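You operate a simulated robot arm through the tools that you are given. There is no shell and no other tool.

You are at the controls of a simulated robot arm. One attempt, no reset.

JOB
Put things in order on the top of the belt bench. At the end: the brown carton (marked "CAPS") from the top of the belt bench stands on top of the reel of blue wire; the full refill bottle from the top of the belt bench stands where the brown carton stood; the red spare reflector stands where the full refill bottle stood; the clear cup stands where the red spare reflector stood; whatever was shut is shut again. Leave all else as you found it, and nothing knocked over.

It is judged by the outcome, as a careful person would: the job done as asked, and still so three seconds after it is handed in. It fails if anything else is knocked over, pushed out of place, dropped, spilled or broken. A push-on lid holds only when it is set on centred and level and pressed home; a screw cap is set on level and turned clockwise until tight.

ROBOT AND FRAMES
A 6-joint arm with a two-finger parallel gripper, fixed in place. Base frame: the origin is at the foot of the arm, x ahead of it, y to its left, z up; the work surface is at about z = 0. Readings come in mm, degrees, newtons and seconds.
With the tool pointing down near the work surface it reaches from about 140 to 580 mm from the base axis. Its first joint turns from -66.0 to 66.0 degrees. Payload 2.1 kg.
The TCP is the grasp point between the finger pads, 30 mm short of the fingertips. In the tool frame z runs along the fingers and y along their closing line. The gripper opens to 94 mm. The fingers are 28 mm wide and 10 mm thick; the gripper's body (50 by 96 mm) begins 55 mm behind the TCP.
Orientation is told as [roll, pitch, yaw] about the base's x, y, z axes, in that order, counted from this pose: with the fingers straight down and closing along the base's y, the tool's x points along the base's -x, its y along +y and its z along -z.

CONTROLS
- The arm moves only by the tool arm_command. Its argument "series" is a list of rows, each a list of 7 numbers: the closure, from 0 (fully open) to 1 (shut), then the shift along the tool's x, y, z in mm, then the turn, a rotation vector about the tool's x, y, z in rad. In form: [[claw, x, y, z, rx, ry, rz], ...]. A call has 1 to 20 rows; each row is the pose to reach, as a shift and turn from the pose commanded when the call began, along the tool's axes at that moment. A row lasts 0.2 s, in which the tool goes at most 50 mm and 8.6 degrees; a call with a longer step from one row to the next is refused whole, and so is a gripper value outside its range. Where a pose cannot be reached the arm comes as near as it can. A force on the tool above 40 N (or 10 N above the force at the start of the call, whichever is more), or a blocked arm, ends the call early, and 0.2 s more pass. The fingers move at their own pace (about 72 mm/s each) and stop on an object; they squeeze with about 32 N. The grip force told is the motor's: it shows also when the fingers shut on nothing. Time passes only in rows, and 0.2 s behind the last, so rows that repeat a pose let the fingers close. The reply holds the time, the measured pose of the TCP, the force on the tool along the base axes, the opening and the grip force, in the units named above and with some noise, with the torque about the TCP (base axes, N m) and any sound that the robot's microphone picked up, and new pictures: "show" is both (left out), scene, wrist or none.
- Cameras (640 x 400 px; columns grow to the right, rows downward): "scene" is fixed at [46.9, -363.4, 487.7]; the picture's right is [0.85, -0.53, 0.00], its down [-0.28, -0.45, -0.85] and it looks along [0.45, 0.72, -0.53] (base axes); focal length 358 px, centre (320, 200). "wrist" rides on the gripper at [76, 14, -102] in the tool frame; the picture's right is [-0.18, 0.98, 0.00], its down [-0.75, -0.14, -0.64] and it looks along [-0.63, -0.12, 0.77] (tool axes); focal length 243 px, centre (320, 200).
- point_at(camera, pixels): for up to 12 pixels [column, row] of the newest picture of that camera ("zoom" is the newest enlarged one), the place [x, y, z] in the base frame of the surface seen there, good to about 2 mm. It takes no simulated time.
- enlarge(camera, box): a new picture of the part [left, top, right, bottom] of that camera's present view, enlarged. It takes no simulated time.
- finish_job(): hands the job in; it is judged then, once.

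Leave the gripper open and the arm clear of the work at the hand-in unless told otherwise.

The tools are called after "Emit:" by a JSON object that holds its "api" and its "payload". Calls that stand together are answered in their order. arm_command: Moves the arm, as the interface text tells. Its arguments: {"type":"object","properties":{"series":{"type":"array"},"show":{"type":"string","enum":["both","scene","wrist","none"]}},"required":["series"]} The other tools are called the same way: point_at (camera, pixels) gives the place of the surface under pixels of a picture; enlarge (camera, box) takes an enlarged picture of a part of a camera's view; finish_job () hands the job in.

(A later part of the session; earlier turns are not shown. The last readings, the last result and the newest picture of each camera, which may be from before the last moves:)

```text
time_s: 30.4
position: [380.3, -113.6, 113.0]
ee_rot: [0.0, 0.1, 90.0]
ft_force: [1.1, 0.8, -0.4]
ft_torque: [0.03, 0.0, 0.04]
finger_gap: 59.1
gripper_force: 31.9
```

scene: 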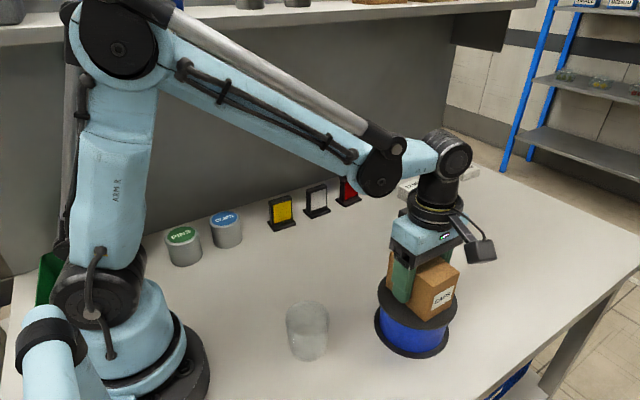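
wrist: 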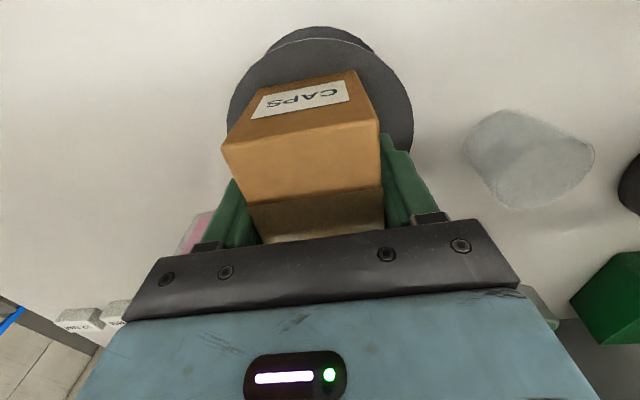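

The push is gone and the carton barely touches the reel. I'll open gently.

Emit:
{"api": "arm_command", "payload": {"series": [[0.37, 0, 0, 0.3, 0, 0, 0], [0.33, 0, 0, 0.3, 0, 0, 0], [0.25, 0, 0, 0.3, 0, 0, 0], [0.1, 0, 0, 0.3, 0, 0, 0], [0, 0, 0, 0.3, 0, 0, 0], [0, 0, 0, 0.3, 0, 0, 0], [0, 0, 0, 0.3, 0, 0, 0]]}}

Emit:
{"api": "enlarge", "payload": {"camera": "scene", "box": [360, 220, 480, 360]}}

```text
time_s: 32.0
position: [379.1, -113.4, 111.5]
ee_rot: [0.0, 0.0, 90.0]
ft_force: [-0.7, 0.2, 0.3]
ft_torque: [-0.04, -0.01, 0.03]
finger_gap: 94.2
gripper_force: 0.0
```

scene: 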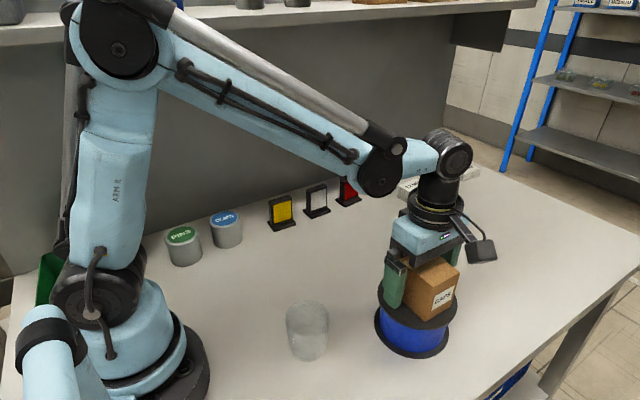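
wrist: 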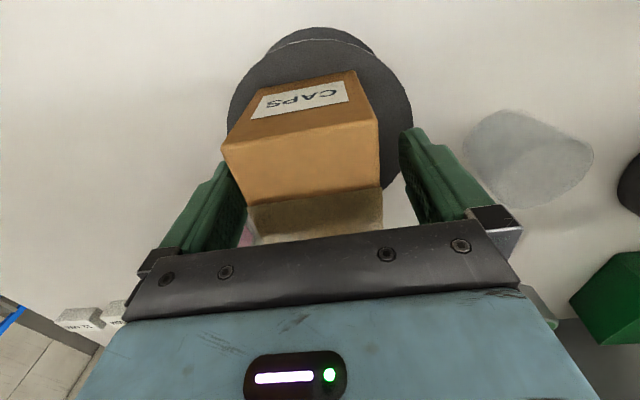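

```text
2.86 times, centred on (420, 290) of scene
```

zoom: 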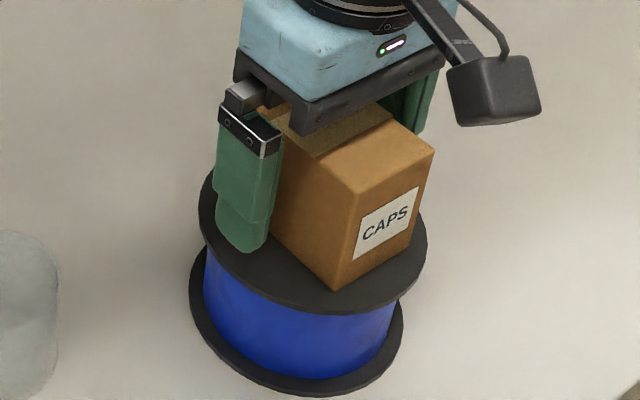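

The carton stands on the reel and the fingers are free. I'll rise straight up 110 mm, clear of it.

Emit:
{"api": "arm_command", "payload": {"series": [[0, 0, 0, -5, 0, 0, 0], [0, 0, 0, -20, 0, 0, 0], [0, 0, 0, -45, 0, 0, 0], [0, 0, 0, -75, 0, 0, 0], [0, 0, 0, -100, 0, 0, 0], [0, 0, 0, -110, 0, 0, 0], [0, 0, 0, -110, 0, 0, 0]]}}

Emit:
{"api": "enlarge", "payload": {"camera": "scene", "box": [360, 180, 480, 360]}}

```text
time_s: 33.6
position: [379.7, -112.9, 220.7]
ee_rot: [0.0, 0.0, 90.0]
ft_force: [0.4, -0.7, -0.1]
ft_torque: [-0.01, -0.03, -0.05]
finger_gap: 93.8
gripper_force: 0.0
```

scene: 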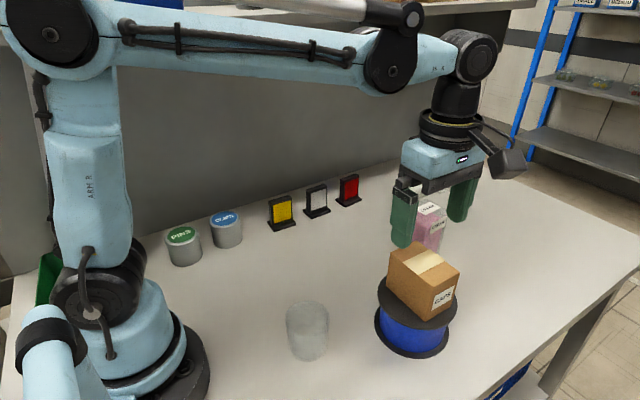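
wrist: 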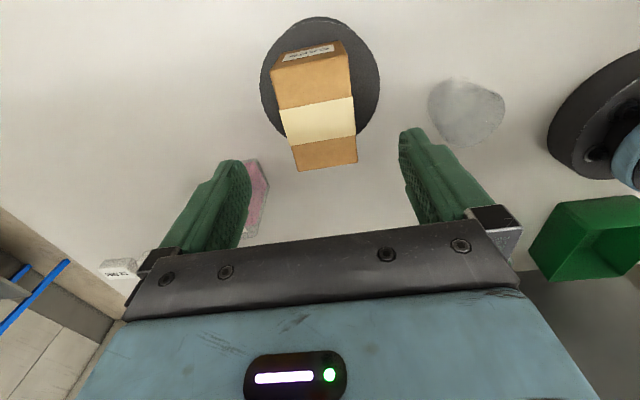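

```text
2.22 times, centred on (420, 270) of scene
```

zoom: 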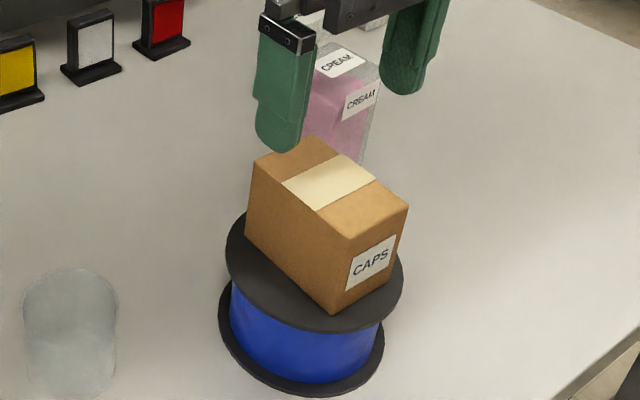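

The carton stands flat on the reel. Next is the bottle: I'll move above it at (520, 6), turning back to yaw 0 so the gripper closes along y.

Emit:
{"api": "arm_command", "payload": {"series": [[0, -10, -11.67, -1, 0, 0, 0.1309], [0, -20, -23.33, -2, 0, 0, 0.2618], [0, -30, -35, -3, 0, 0, 0.3927], [0, -40, -46.67, -4, 0, 0, 0.5236], [0, -50, -58.33, -4, 0, 0, 0.6545], [0, -60, -70, -4, 0, 0, 0.7854], [0, -70, -81.67, -4, 0, 0, 0.9163], [0, -80, -93.33, -4, 0, 0, 1.0472], [0, -90, -105, -4, 0, 0, 1.1781], [0, -100, -116.67, -4, 0, 0, 1.309], [0, -110, -128.33, -4, 0, 0, 1.4399], [0, -120, -140, -4, 0, 0, 1.5708], [0, -120, -140, -4, 0, 0, 1.5708]]}}

Emit:
{"api": "enlarge", "payload": {"camera": "wrist", "box": [220, 0, 440, 240]}}

```text
time_s: 36.4
position: [519.1, 4.3, 226.8]
ee_rot: [0.0, -0.1, -0.1]
ft_force: [-0.1, -0.4, 0.6]
ft_torque: [0.0, 0.0, 0.02]
finger_gap: 94.0
gripper_force: 0.1
```

scene: 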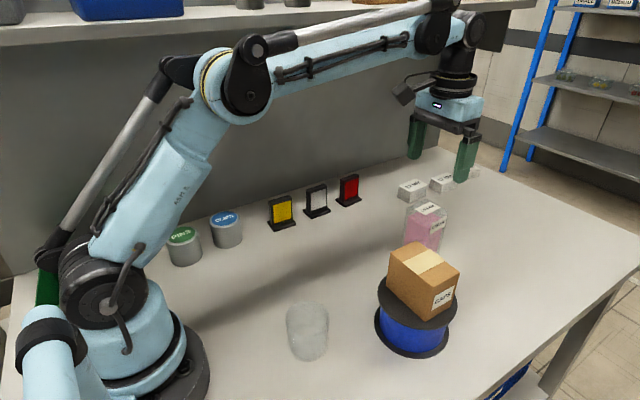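
wrist: 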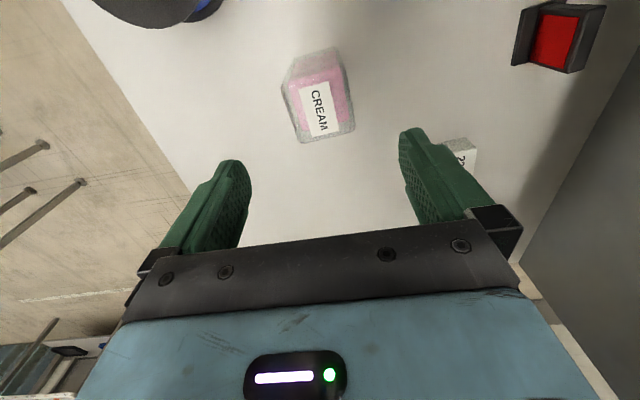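

```text
1.67 times, centred on (330, 120) of wrist
```

zoom: 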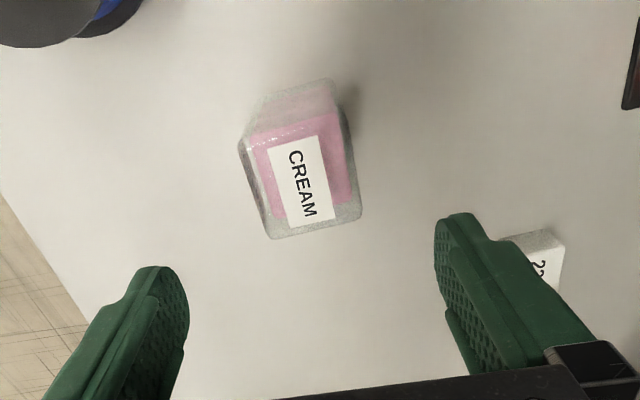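

The bottle is visible below the gripper. I'll measure the label corners and the bottle top's edges.

Emit:
{"api": "enlarge", "payload": {"camera": "wrist", "box": [270, 35, 370, 155]}}

Emit:
{"api": "point_at", "payload": {"camera": "wrist", "pixels": [[300, 87], [327, 82], [340, 129], [313, 136], [320, 108], [291, 80], [341, 72], [352, 120], [298, 135], [355, 127], [287, 95], [300, 140]]}}

```text
3.33 times, centred on (320, 95) of wrist
```

zoom: 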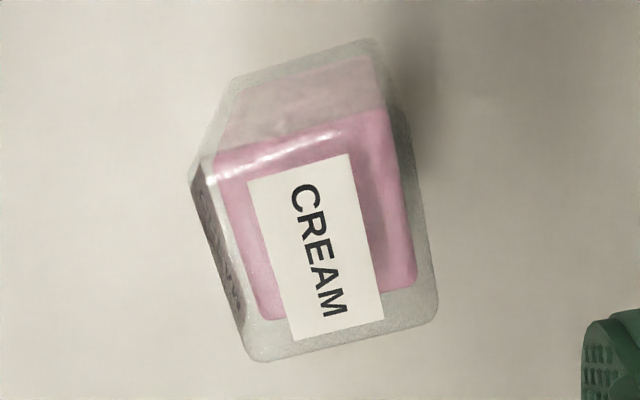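

```text
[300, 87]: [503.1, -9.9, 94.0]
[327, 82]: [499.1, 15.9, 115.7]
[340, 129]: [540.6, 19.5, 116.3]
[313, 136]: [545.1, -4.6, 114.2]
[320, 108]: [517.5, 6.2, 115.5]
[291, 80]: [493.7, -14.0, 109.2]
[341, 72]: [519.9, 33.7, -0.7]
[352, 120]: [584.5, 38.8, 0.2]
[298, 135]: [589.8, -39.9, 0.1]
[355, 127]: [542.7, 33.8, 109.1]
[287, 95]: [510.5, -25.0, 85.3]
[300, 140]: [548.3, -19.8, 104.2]
```

The bottle's centre is near (521, 6), turned about +3.5°. I'll match that turn and descend so the pads hold it around mid-height (TCP z 72, fingertips at z 42).

Emit:
{"api": "arm_command", "payload": {"series": [[0, -1, -0.3, 10, 0, 0, -0.03], [0, -1, -0.3, 35, 0, 0, -0.06], [0, -1, -0.3, 60, 0, 0, -0.06], [0, -1, -0.3, 80, 0, 0, -0.06], [0, -1, -0.3, 80, 0, 0, -0.06]]}}

Emit:
{"api": "enlarge", "payload": {"camera": "wrist", "box": [200, 0, 440, 260]}}

```text
time_s: 37.6
position: [522.0, 6.0, 146.0]
ee_rot: [-0.1, -0.1, 3.4]
ft_force: [0.0, 0.6, 0.6]
ft_torque: [0.0, 0.0, 0.0]
finger_gap: 94.0
gripper_force: 0.1
```

scene: 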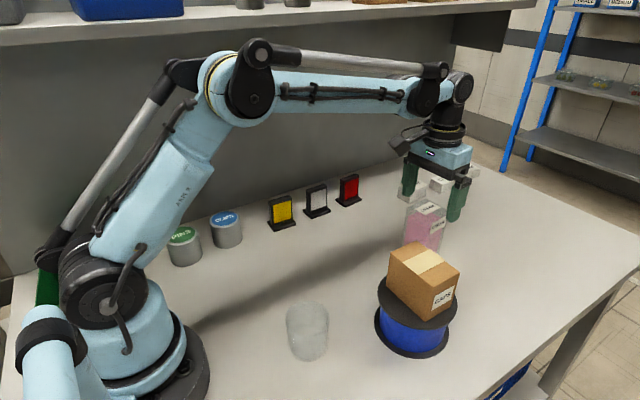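
wrist: 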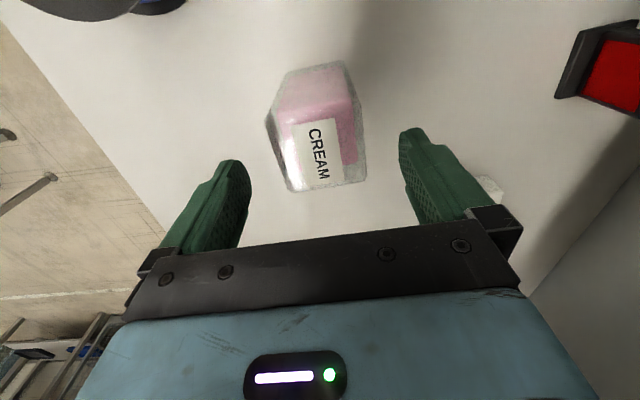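

```text
1.54 times, centred on (320, 130) of wrist
```

zoom: 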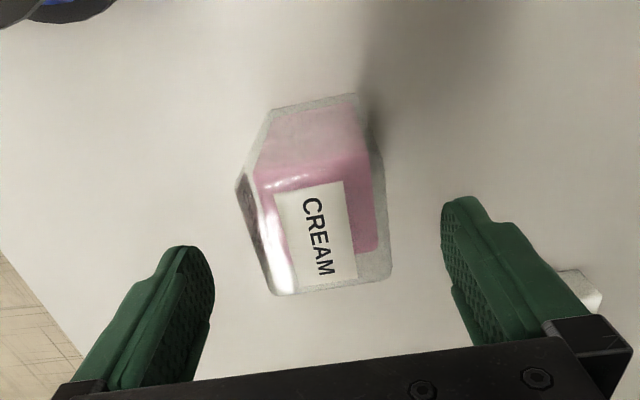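

The bottle lies centred between the fingers. I'll go down 74 mm.

Emit:
{"api": "arm_command", "payload": {"series": [[0, 0, 0, 15, 0, 0, 0], [0, 0, 0, 30, 0, 0, 0], [0, 0, 0, 45, 0, 0, 0], [0, 0, 0, 60, 0, 0, 0], [0, 0, 0, 70, 0, 0, 0], [0, 0, 0, 74, 0, 0, 0], [0, 0, 0, 74, 0, 0, 0]]}}

Emit:
{"api": "enlarge", "payload": {"camera": "scene", "box": [370, 130, 500, 280]}}

```text
time_s: 39.2
position: [520.2, 7.0, 72.9]
ee_rot: [0.0, 0.0, 3.3]
ft_force: [0.2, -0.3, -0.4]
ft_torque: [-0.01, -0.03, 0.0]
finger_gap: 93.9
gripper_force: 0.1
```

scene: 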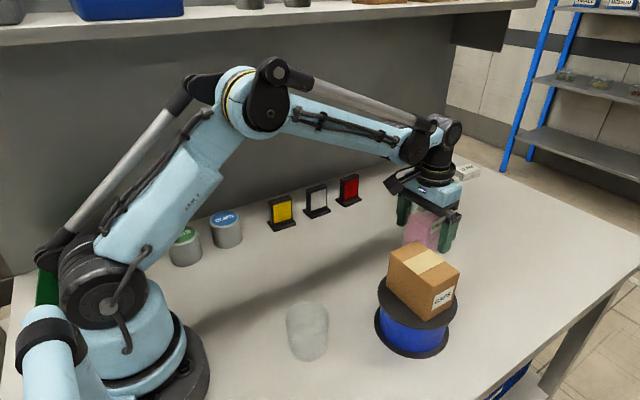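
wrist: 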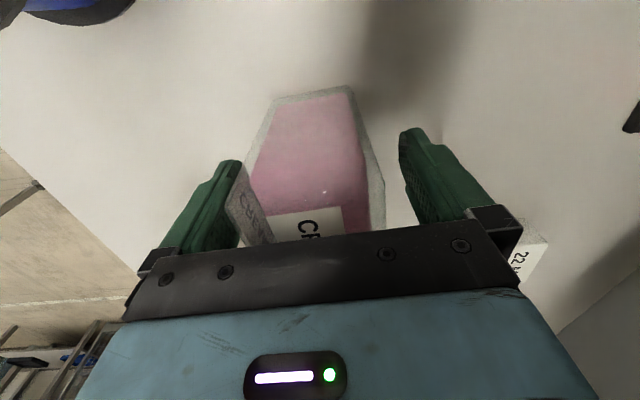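

```text
2.67 times, centred on (435, 205) of scene
```

zoom: 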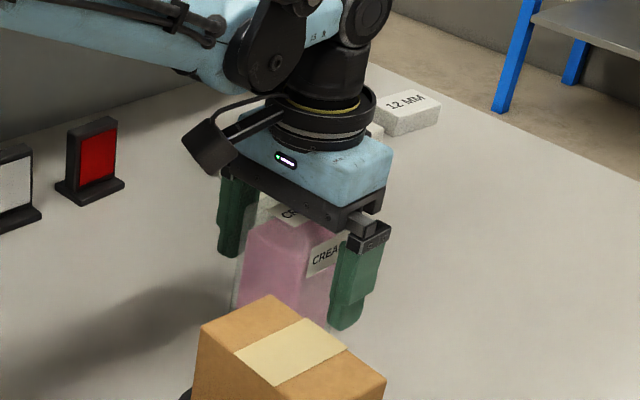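

Both fingers straddle the bottle with gaps on each side. I'll close gently.

Emit:
{"api": "arm_command", "payload": {"series": [[0.2, 0, 0, 0, 0, 0, 0], [0.3, 0, 0, 0, 0, 0, 0], [0.35, 0, 0, 0, 0, 0, 0], [0.4, 0, 0, 0, 0, 0, 0], [1, 0, 0, 0, 0, 0, 0], [1, 0, 0, 0, 0, 0, 0], [1, 0, 0, 0, 0, 0, 0], [1, 0, 0, 0, 0, 0, 0]]}}

```text
time_s: 41.0
position: [521.1, 6.8, 73.4]
ee_rot: [0.1, 0.0, 3.4]
ft_force: [-0.4, -1.7, -0.1]
ft_torque: [0.03, 0.03, 0.01]
finger_gap: 62.4
gripper_force: 31.5
```

scene: 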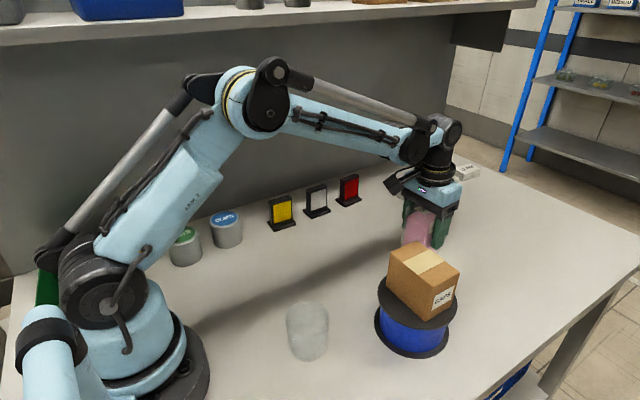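
wrist: 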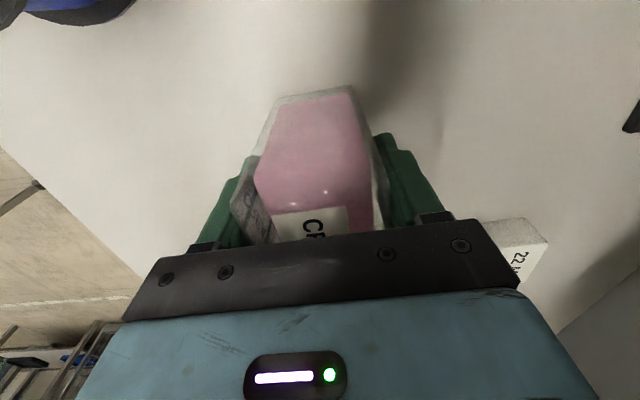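

The grip holds at 62.4 mm with 31.5 N. I'll test-lift slowly, starting with very small steps.

Emit:
{"api": "arm_command", "payload": {"series": [[1, 0, 0, -0.5, 0, 0, 0], [1, 0, 0, -1, 0, 0, 0], [1, 0, 0, -2, 0, 0, 0], [1, 0, 0, -3, 0, 0, 0], [1, 0, 0, -4, 0, 0, 0], [1, 0, 0, -5, 0, 0, 0], [1, 0, 0, -6.5, 0, 0, 0], [1, 0, 0, -8, 0, 0, 0], [1, 0, 0, -8, 0, 0, 0]]}}

Emit:
{"api": "enlarge", "payload": {"camera": "scene", "box": [370, 150, 500, 280]}}

```text
time_s: 43.0
position: [521.8, 5.9, 80.9]
ee_rot: [0.0, 0.0, 3.4]
ft_force: [-0.4, -0.1, -2.4]
ft_torque: [0.01, 0.0, 0.01]
finger_gap: 62.1
gripper_force: 32.0
```

scene: 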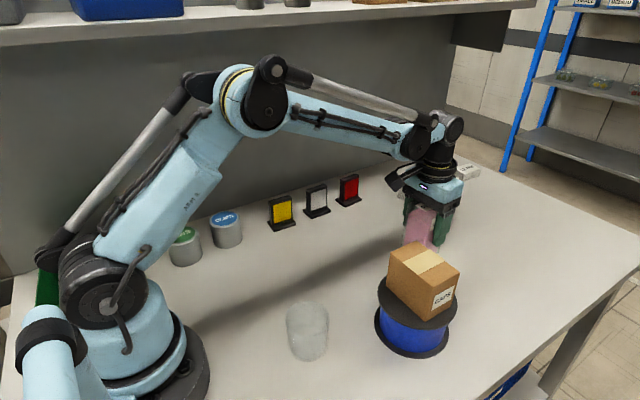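
wrist: 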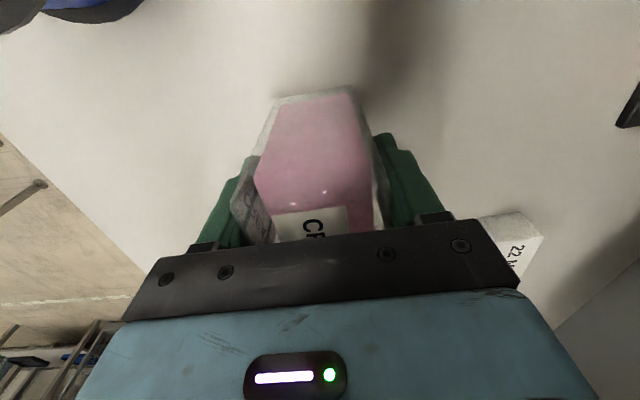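

```text
3.08 times, centred on (435, 215) of scene
```

zoom: 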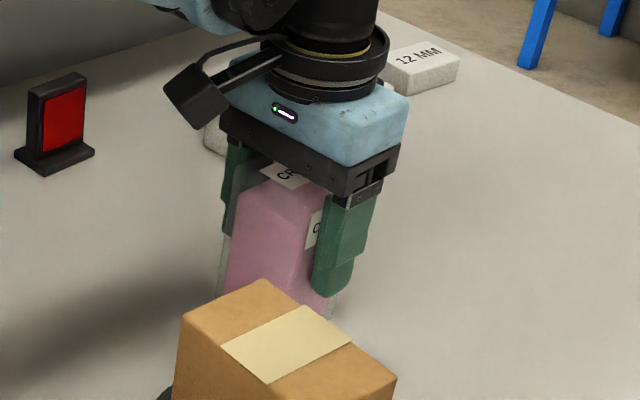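

The bottle is off the bench and steady, with a weight of about 2.4 N. I'll lift 40 mm more.

Emit:
{"api": "arm_command", "payload": {"series": [[1, 0, 0, -1, 0, 0, 0], [1, 0, 0, -3, 0, 0, 0], [1, 0, 0, -6, 0, 0, 0], [1, 0, 0, -10, 0, 0, 0], [1, 0, 0, -15, 0, 0, 0], [1, 0, 0, -20, 0, 0, 0], [1, 0, 0, -25, 0, 0, 0], [1, 0, 0, -30, 0, 0, 0], [1, 0, 0, -34, 0, 0, 0], [1, 0, 0, -37, 0, 0, 0], [1, 0, 0, -39, 0, 0, 0], [1, 0, 0, -40, 0, 0, 0], [1, 0, 0, -40, 0, 0, 0]]}}

```text
time_s: 45.8
position: [520.8, 5.7, 119.5]
ee_rot: [-0.1, 0.0, 3.4]
ft_force: [0.9, 0.0, -2.5]
ft_torque: [0.02, 0.03, 0.05]
finger_gap: 62.1
gripper_force: 31.9
```

scene: 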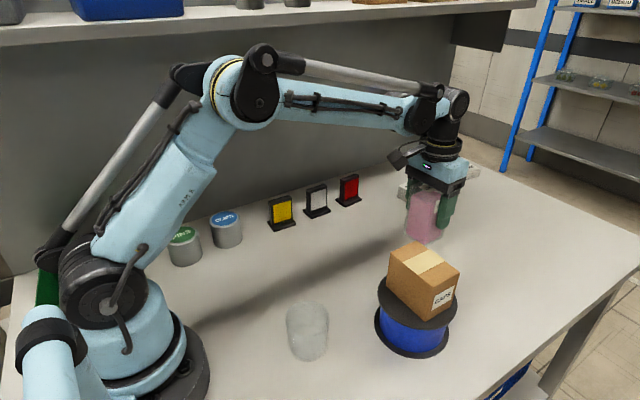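
wrist: 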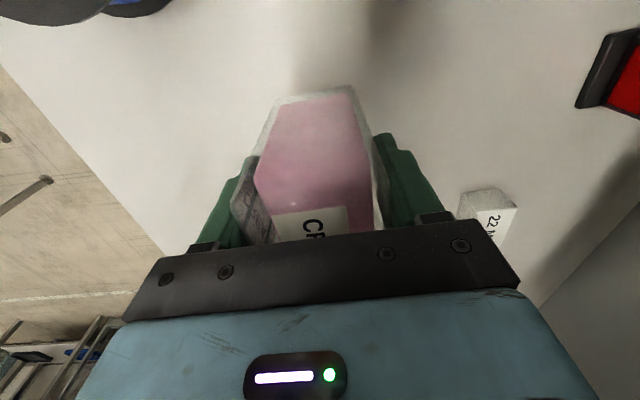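

I'll carry the bottle level to above the carton's old place at (298.5, 64).

Emit:
{"api": "arm_command", "payload": {"series": [[1, 2.2, 0.7, 0, 0, 0, 0.0006], [1, 6.6, 2.1, 0, 0, 0, 0.0018], [1, 13.1, 4.3, 0, 0, 0, 0.0036], [1, 21.9, 7.2, 0, 0, 0, 0.006], [1, 32.8, 10.7, 0, 0, 0, 0.009], [1, 45.9, 15.0, 0, 0, 0, 0.0126], [1, 60.1, 19.7, 0, 0, 0, 0.0165], [1, 74.3, 24.3, 0, 0, 0, 0.0204], [1, 88.5, 29, 0, 0, 0, 0.0243], [1, 102.7, 33.6, 0, 0, 0, 0.0282], [1, 117, 38.3, 0, 0, 0, 0.0321], [1, 131.2, 42.9, 0, 0, 0, 0.036], [1, 145.4, 47.6, 0, 0, 0, 0.0399], [1, 159.6, 52.2, 0, 0, 0, 0.0438], [1, 172.7, 56.5, 0, 0, 0, 0.0474], [1, 185.8, 60.8, 0, 0, 0, 0.051], [1, 196.7, 64.4, 0, 0, 0, 0.054], [1, 207.7, 68, 0, 0, 0, 0.057], [1, 215.3, 70.5, 0, 0, 0, 0.0591], [1, 218.6, 71.55, 0, 0, 0, 0.06]]}}

```text
time_s: 50.0
position: [299.1, 64.1, 120.0]
ee_rot: [0.0, -0.1, -0.1]
ft_force: [0.2, 0.0, -3.5]
ft_torque: [-0.04, -0.03, -0.02]
finger_gap: 62.4
gripper_force: 32.0
```

scene: 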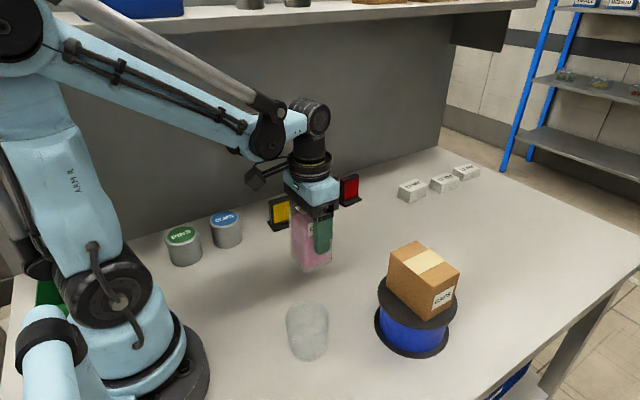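
wrist: 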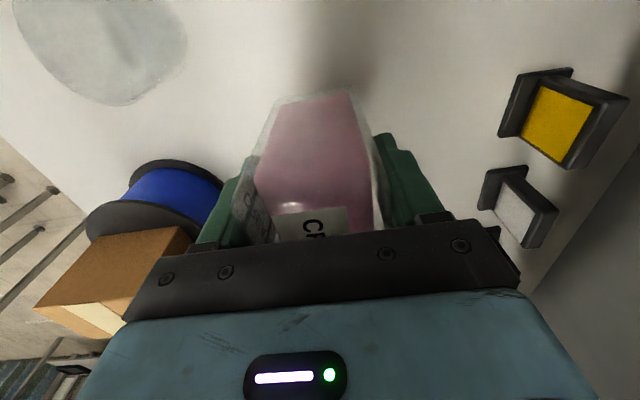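

The bottle is above the carton's old place, with its bottom at about z 48. I'll lower 46 mm slowly and then look for contact.

Emit:
{"api": "arm_command", "payload": {"series": [[1, 0, 0, 1, 0, 0, 0], [1, 0, 0, 3, 0, 0, 0], [1, 0, 0, 6, 0, 0, 0], [1, 0, 0, 10, 0, 0, 0], [1, 0, 0, 15, 0, 0, 0], [1, 0, 0, 20, 0, 0, 0], [1, 0, 0, 25, 0, 0, 0], [1, 0, 0, 30, 0, 0, 0], [1, 0, 0, 35, 0, 0, 0], [1, 0, 0, 39, 0, 0, 0], [1, 0, 0, 42, 0, 0, 0], [1, 0, 0, 44, 0, 0, 0], [1, 0, 0, 45.5, 0, 0, 0], [1, 0, 0, 46.5, 0, 0, 0], [1, 0, 0, 46.5, 0, 0, 0]]}}

Emit:
{"api": "enlarge", "payload": {"camera": "scene", "box": [250, 180, 380, 310]}}

```text
time_s: 53.2
position: [298.5, 63.3, 74.4]
ee_rot: [0.0, 0.0, -0.1]
ft_force: [0.0, 0.1, -3.9]
ft_torque: [0.0, 0.01, 0.01]
finger_gap: 62.3
gripper_force: 32.0
```

scene: 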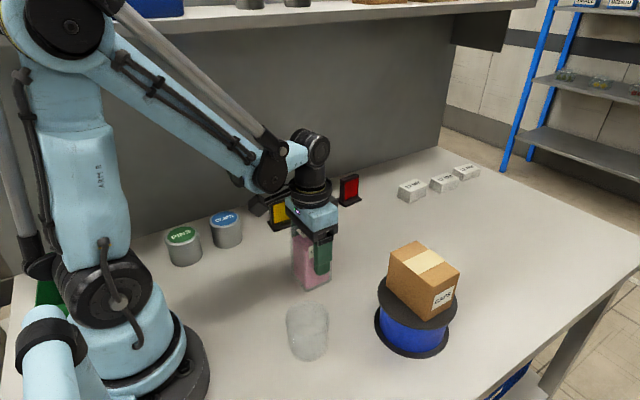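
wrist: 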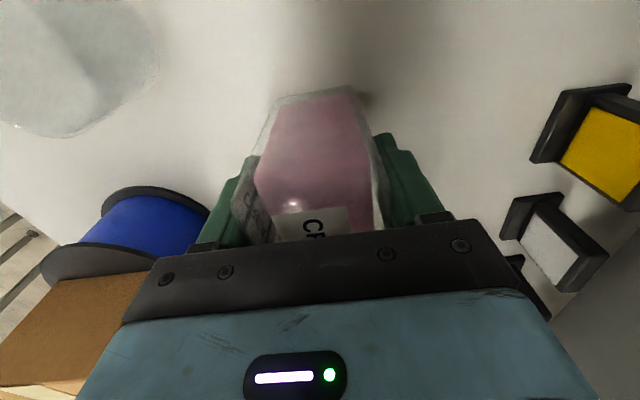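

```text
3.08 times, centred on (315, 245) of scene
```

zoom: 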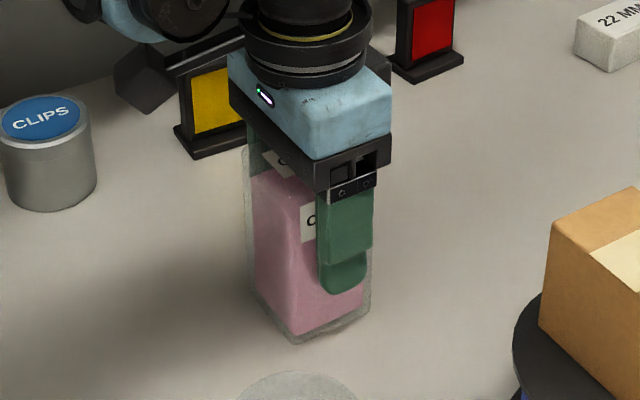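

It is still hanging. I'll lower in half-millimetre steps.

Emit:
{"api": "arm_command", "payload": {"series": [[1, 0, 0, 0.5, 0, 0, 0], [1, 0, 0, 1.0, 0, 0, 0], [1, 0, 0, 1.0, 0, 0, 0]], "show": "none"}}

```text
time_s: 54.0
position: [299.5, 64.7, 73.0]
ee_rot: [0.0, 0.0, 0.0]
ft_force: [-1.8, -2.7, 4.8]
ft_torque: [0.1, 0.04, 0.01]
finger_gap: 62.4
gripper_force: 32.6
```

Contact: the force rose to +4.8 N. I'll back off a fraction and open slowly.

Emit:
{"api": "arm_command", "payload": {"series": [[1, 0, 0, -0.3, 0, 0, 0], [1, 0, 0, -0.4, 0, 0, 0], [0.34, 0, 0, -0.4, 0, 0, 0], [0.3, 0, 0, -0.4, 0, 0, 0], [0.2, 0, 0, -0.4, 0, 0, 0], [0.1, 0, 0, -0.4, 0, 0, 0], [0, 0, 0, -0.4, 0, 0, 0], [0, 0, 0, -0.4, 0, 0, 0]]}}

Emit:
{"api": "enlarge", "payload": {"camera": "scene", "box": [250, 180, 380, 310]}}

```text
time_s: 55.8
position: [298.6, 65.0, 73.4]
ee_rot: [0.0, 0.0, 0.0]
ft_force: [0.5, -0.5, -0.6]
ft_torque: [-0.03, -0.03, 0.0]
finger_gap: 94.1
gripper_force: 0.1
```

scene: 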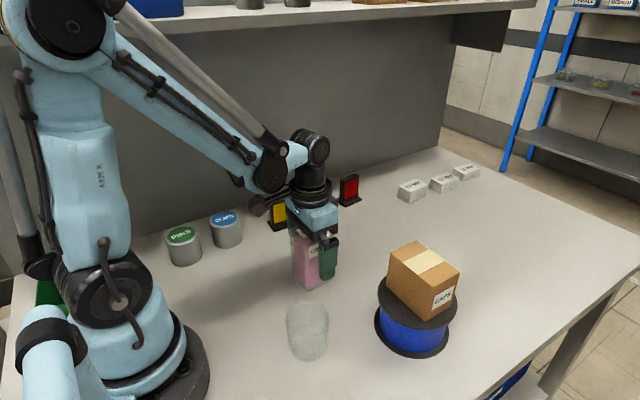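
wrist: 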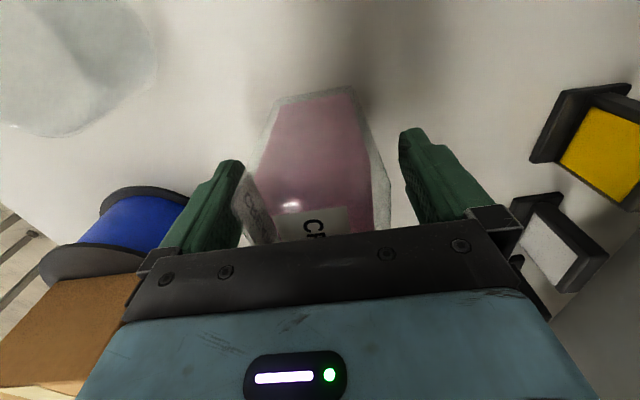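

```text
3.08 times, centred on (315, 245) of scene
```

zoom: 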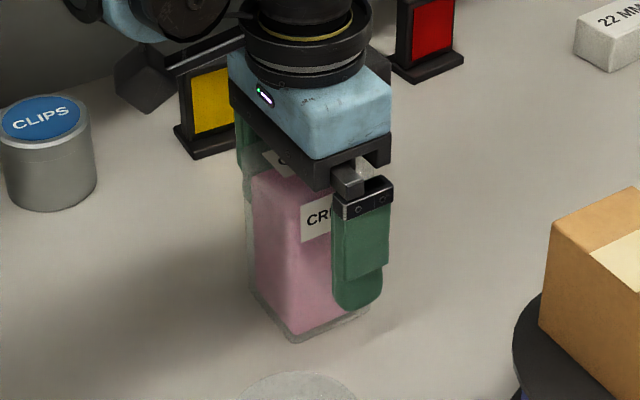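

The bottle stands where the carton was, and the fingers are free. I'll rise straight up 97 mm.

Emit:
{"api": "arm_command", "payload": {"series": [[0, 0, 0, -5, 0, 0, 0], [0, 0, 0, -20, 0, 0, 0], [0, 0, 0, -45, 0, 0, 0], [0, 0, 0, -72, 0, 0, 0], [0, 0, 0, -92, 0, 0, 0], [0, 0, 0, -97, 0, 0, 0], [0, 0, 0, -97, 0, 0, 0]]}}

Emit:
{"api": "enlarge", "payload": {"camera": "scene", "box": [250, 180, 380, 310]}}

Emit:
{"api": "point_at", "payload": {"camera": "scene", "pixels": [[200, 32], [200, 28], [400, 18], [400, 16], [400, 21], [450, 30], [470, 45], [350, 180]]}}

```text
time_s: 57.4
position: [299.5, 65.8, 170.2]
ee_rot: [0.0, 0.1, 0.0]
ft_force: [0.6, 0.7, 0.4]
ft_torque: [0.0, 0.02, -0.01]
finger_gap: 94.0
gripper_force: 0.0
```

scene: 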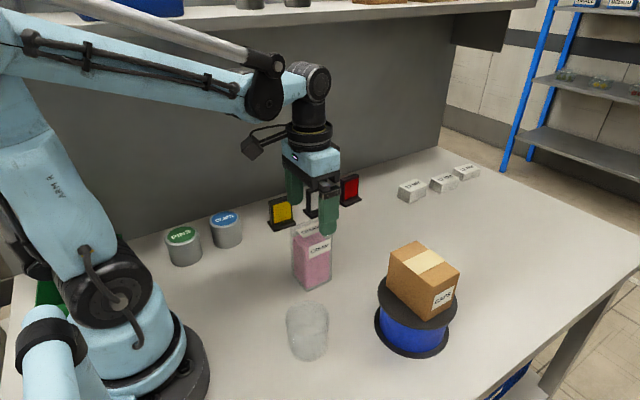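
wrist: 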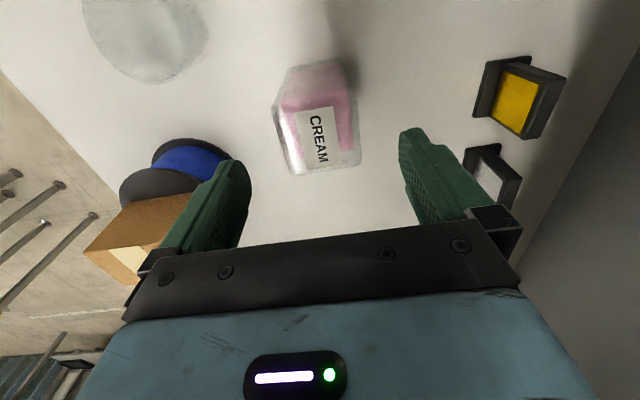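

```text
3.08 times, centred on (315, 245) of scene
```

zoom: 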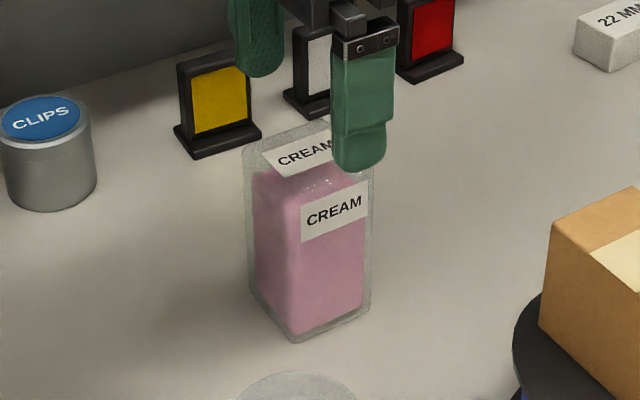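

```text
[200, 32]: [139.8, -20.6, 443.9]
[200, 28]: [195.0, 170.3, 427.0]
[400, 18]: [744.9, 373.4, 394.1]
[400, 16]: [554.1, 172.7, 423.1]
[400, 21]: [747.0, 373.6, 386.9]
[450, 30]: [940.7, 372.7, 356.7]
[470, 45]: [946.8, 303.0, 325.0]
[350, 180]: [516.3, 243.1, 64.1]
```

The bottle stands well. I'll verify its position from its top label and also re-measure the red reflector.

Emit:
{"api": "point_at", "payload": {"camera": "wrist", "pixels": [[298, 113], [329, 107], [342, 159], [312, 168], [320, 138]]}}

Emit:
{"api": "point_at", "payload": {"camera": "scene", "pixels": [[305, 234], [318, 228], [312, 238], [318, 252], [418, 262], [390, 250], [458, 270], [428, 255]]}}

```text
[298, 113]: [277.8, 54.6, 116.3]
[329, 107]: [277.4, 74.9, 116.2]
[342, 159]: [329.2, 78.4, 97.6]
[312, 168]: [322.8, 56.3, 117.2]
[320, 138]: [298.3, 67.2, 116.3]
```

```text
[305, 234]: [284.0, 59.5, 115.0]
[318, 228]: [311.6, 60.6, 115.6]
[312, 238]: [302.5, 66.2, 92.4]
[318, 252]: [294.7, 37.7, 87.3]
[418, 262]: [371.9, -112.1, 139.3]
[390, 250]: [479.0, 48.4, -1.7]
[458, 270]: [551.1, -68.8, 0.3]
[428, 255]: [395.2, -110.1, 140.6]
```

The bottle's top label is centred near (300, 66), so it stands at the carton's old place. I'll go toward the red reflector, stopping first at (515, 120, 145), in front of it and below the shelf level.

Emit:
{"api": "arm_command", "payload": {"series": [[0, -15, 4, 0, 0, 0, 0], [0, -45, 12, 0, 0, 0, 0], [0, -80, 21, 5, 0, 0, 0], [0, -115, 30, 10, 0, 0, 0], [0, -150, 39, 15, 0, 0, 0], [0, -185, 48, 20, 0, 0, 0], [0, -210, 54, 25, 0, 0, 0], [0, -216.5, 56, 25, 0, 0, 0], [0, -216.5, 56, 25, 0, 0, 0]]}}

Emit:
{"api": "enlarge", "payload": {"camera": "wrist", "box": [380, 0, 600, 160]}}

```text
time_s: 59.4
position: [516.5, 121.1, 145.5]
ee_rot: [0.0, 0.0, 0.0]
ft_force: [0.5, -0.5, 0.8]
ft_torque: [0.0, 0.04, 0.0]
finger_gap: 94.1
gripper_force: 0.1
```

scene: 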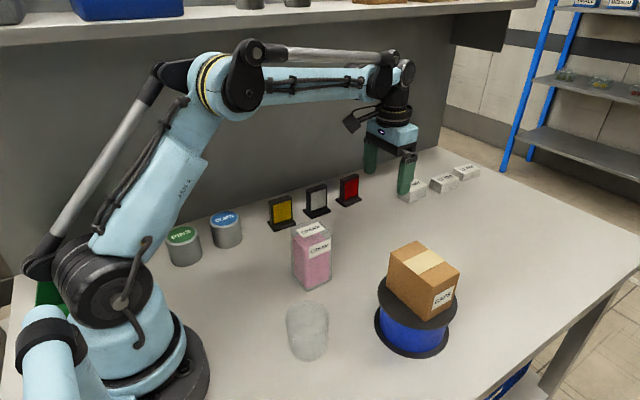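
wrist: 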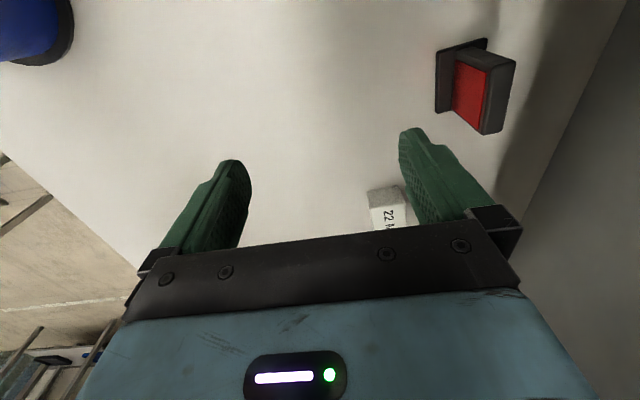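

```text
2.50 times, centred on (490, 80) of wrist
```

zoom: 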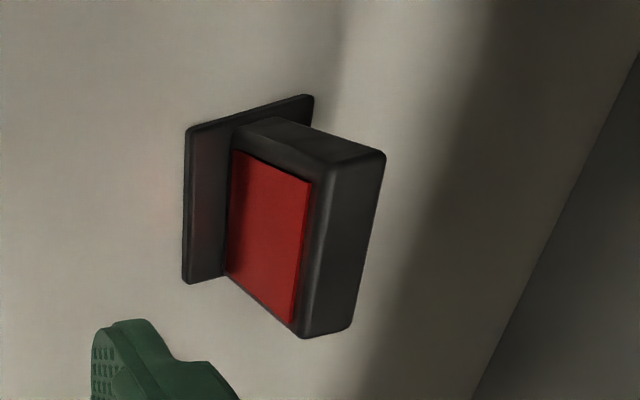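

The red reflector shows clearly. I'll measure its top face and base plate.

Emit:
{"api": "point_at", "payload": {"camera": "zoom", "pixels": [[330, 172], [378, 160], [347, 322], [308, 330], [341, 245], [190, 137], [306, 103], [190, 277], [270, 235], [300, 140], [225, 200], [232, 262]]}}

```text
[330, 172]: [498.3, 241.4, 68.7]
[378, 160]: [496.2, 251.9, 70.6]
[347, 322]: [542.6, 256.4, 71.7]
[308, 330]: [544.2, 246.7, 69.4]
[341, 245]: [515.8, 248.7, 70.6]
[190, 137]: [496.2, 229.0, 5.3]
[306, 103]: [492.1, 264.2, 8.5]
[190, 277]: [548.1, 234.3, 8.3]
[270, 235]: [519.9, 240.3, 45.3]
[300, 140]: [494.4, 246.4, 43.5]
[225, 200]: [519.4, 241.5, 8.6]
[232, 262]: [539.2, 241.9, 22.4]
```

Reflector: centre near (519.5, 248.8), turned about +4.5°, upright about 12 mm thick. I'll move over it at z 120, with the fingertips at z 90 above its 70 mm top, and match the turn.

Emit:
{"api": "arm_command", "payload": {"series": [[0, -0.5, 10, 5, 0, 0, -0.02], [0, -1, 30, 12, 0, 0, -0.04], [0, -2, 50, 20, 0, 0, -0.06], [0, -3, 72, 25, 0, 0, -0.08], [0, -4, 95, 25, 0, 0, -0.08], [0, -4.5, 115, 25, 0, 0, -0.08], [0, -4.5, 126, 25, 0, 0, -0.08], [0, -4.5, 128.8, 25, 0, 0, -0.08], [0, -4.5, 128.8, 25, 0, 0, -0.08]]}}

Emit:
{"api": "enlarge", "payload": {"camera": "wrist", "box": [220, 20, 440, 240]}}

Emit:
{"api": "enlarge", "payload": {"camera": "scene", "box": [280, 70, 440, 230]}}

```text
time_s: 61.4
position: [520.1, 249.3, 121.3]
ee_rot: [0.0, 0.0, 4.7]
ft_force: [0.5, 0.5, -0.7]
ft_torque: [-0.01, 0.01, -0.01]
finger_gap: 93.9
gripper_force: 0.0
```

scene: 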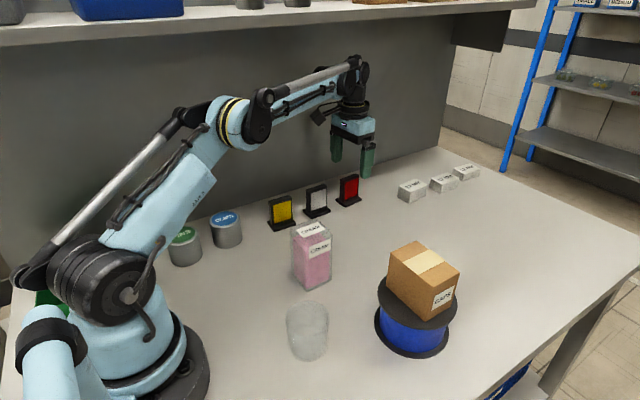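
wrist: 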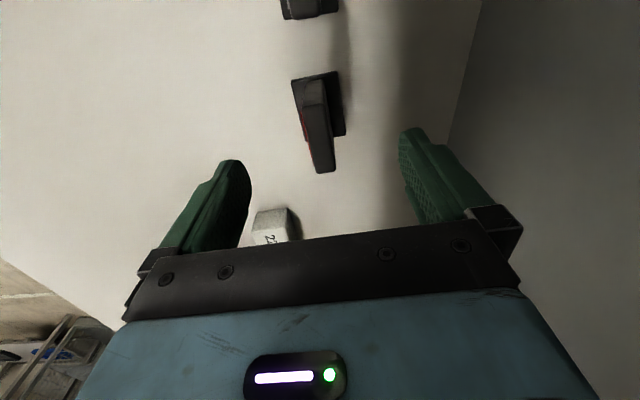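

```text
1.82 times, centred on (330, 130) of wrist
```

zoom: 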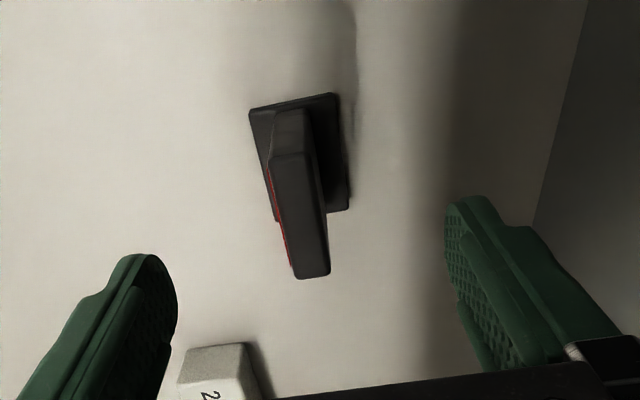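

```text
2.50 times, centred on (360, 150) of scene
```

zoom: 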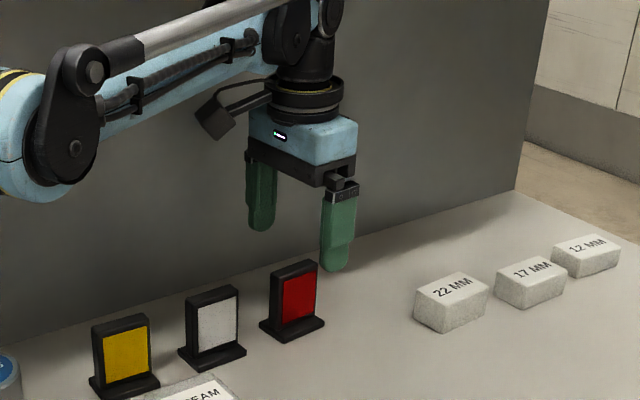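

The reflector is centred between the fingers. A quick check of its top from here.

Emit:
{"api": "enlarge", "payload": {"camera": "wrist", "box": [280, 60, 360, 185]}}

Emit:
{"api": "point_at", "payload": {"camera": "wrist", "pixels": [[305, 110], [322, 109], [318, 170], [334, 168], [319, 141], [294, 82], [338, 73], [345, 132]]}}

```text
3.20 times, centred on (320, 122) of wrist
```

zoom: 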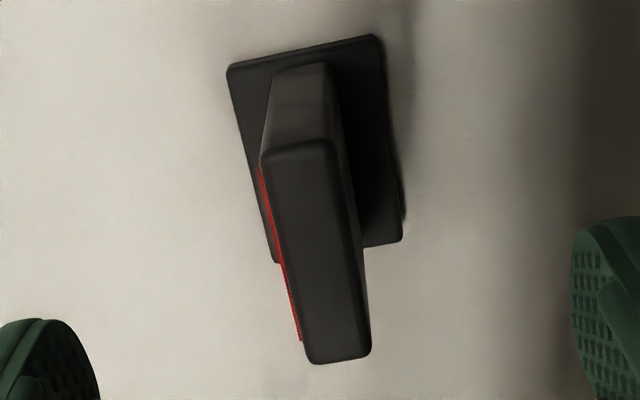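

```text
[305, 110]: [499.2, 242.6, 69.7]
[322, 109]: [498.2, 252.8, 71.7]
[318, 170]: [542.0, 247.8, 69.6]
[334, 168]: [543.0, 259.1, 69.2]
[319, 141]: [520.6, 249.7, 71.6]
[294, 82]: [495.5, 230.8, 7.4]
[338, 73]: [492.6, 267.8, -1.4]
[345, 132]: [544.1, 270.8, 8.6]
```

The reflector's long sides line up with the gripper to within half a degree. I'll descend 73 mm so the fingertips stop above its 8 mm base plate.

Emit:
{"api": "arm_command", "payload": {"series": [[0, -0.3, 0.4, 10, 0, 0, 0], [0, -0.3, 0.4, 25, 0, 0, 0], [0, -0.3, 0.4, 40, 0, 0, 0], [0, -0.3, 0.4, 55, 0, 0, 0], [0, -0.3, 0.4, 66, 0, 0, 0], [0, -0.3, 0.4, 73, 0, 0, 0], [0, -0.3, 0.4, 73, 0, 0, 0]]}}

Emit:
{"api": "enlarge", "payload": {"camera": "scene", "box": [290, 100, 430, 230]}}

```text
time_s: 63.0
position: [519.3, 249.2, 46.1]
ee_rot: [0.0, 0.1, 4.6]
ft_force: [0.2, -0.2, -0.1]
ft_torque: [0.01, 0.0, -0.01]
finger_gap: 94.0
gripper_force: 0.1
```

scene: 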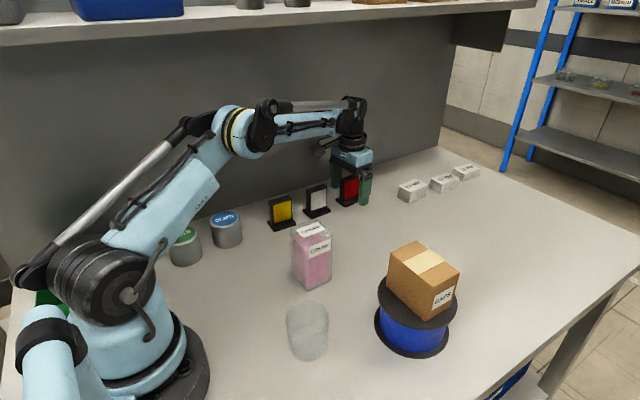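
wrist: 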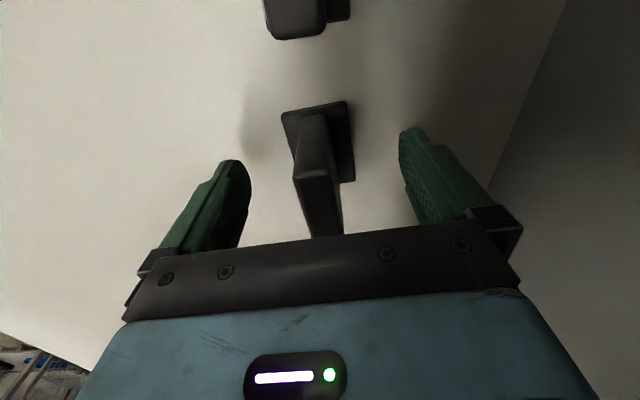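

```text
3.08 times, centred on (360, 165) of scene
```

zoom: 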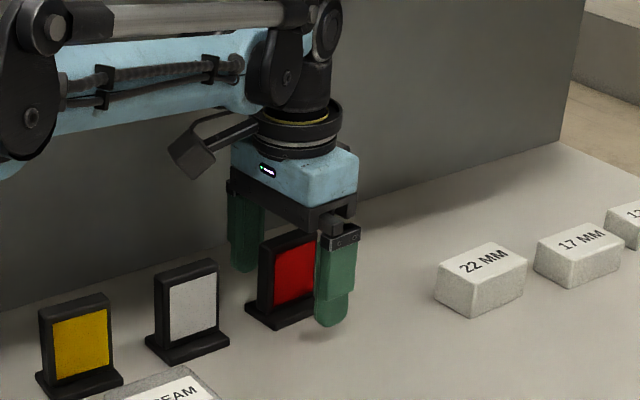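

The fingers straddle the upright. I'll close partway, to about a 22 mm gap, and check the centring before touching.

Emit:
{"api": "arm_command", "payload": {"series": [[0.3, 0, 0, 0, 0, 0, 0], [0.5, 0, 0, 0, 0, 0, 0], [0.65, 0, 0, 0, 0, 0, 0], [0.77, 0, 0, 0, 0, 0, 0], [0.77, 0, 0, 0, 0, 0, 0]]}}

Emit:
{"api": "enlarge", "payload": {"camera": "wrist", "box": [240, 80, 400, 240]}}

```text
time_s: 64.2
position: [520.1, 249.0, 46.6]
ee_rot: [0.1, 0.0, 4.6]
ft_force: [-0.1, -0.8, -0.4]
ft_torque: [0.03, -0.04, -0.01]
finger_gap: 21.7
gripper_force: 0.1
```

scene: 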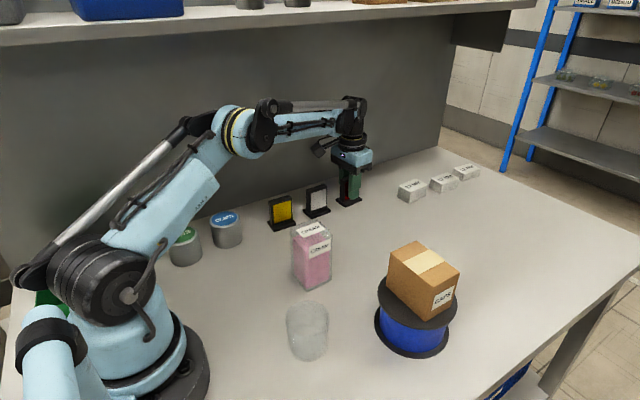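
wrist: 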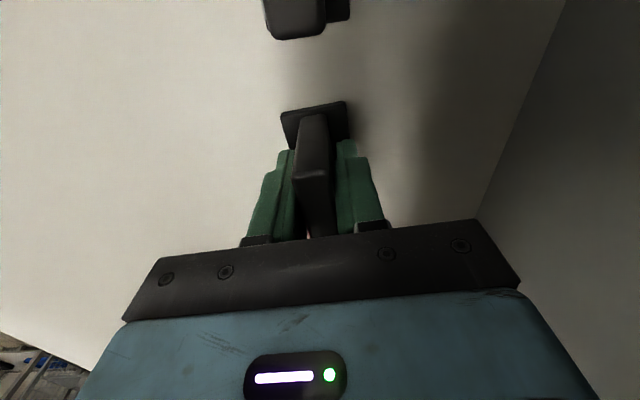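

```text
2.50 times, centred on (320, 160) of wrist
```

zoom: 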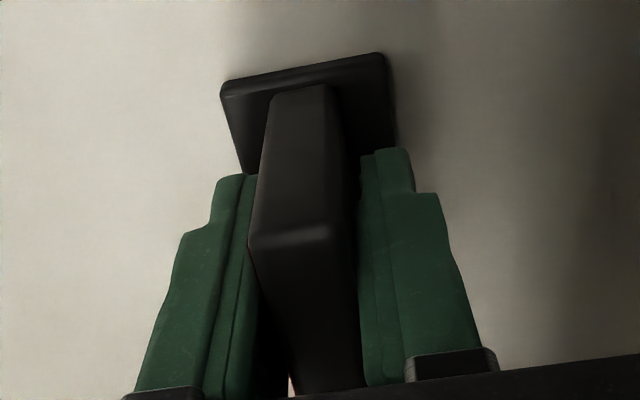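

The upright is centred within about 1 mm. I'll close the rest in small steps.

Emit:
{"api": "arm_command", "payload": {"series": [[0.8, 0, 0, 0, 0, 0, 0], [0.82, 0, 0, 0, 0, 0, 0], [0.84, 0, 0, 0, 0, 0, 0], [0.86, 0, 0, 0, 0, 0, 0], [0.88, 0, 0, 0, 0, 0, 0], [1, 0, 0, 0, 0, 0, 0], [1, 0, 0, 0, 0, 0, 0], [1, 0, 0, 0, 0, 0, 0]], "show": "wrist"}}

```text
time_s: 66.0
position: [519.5, 249.0, 46.4]
ee_rot: [-0.1, -0.1, 4.6]
ft_force: [0.8, -0.8, -0.2]
ft_torque: [0.03, 0.01, 0.01]
finger_gap: 19.6
gripper_force: 32.0
```

wrist: 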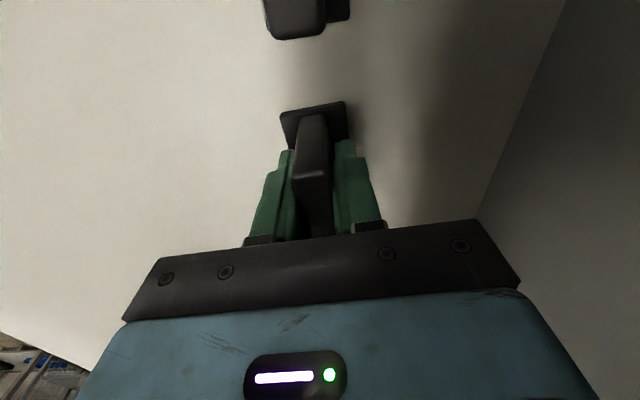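

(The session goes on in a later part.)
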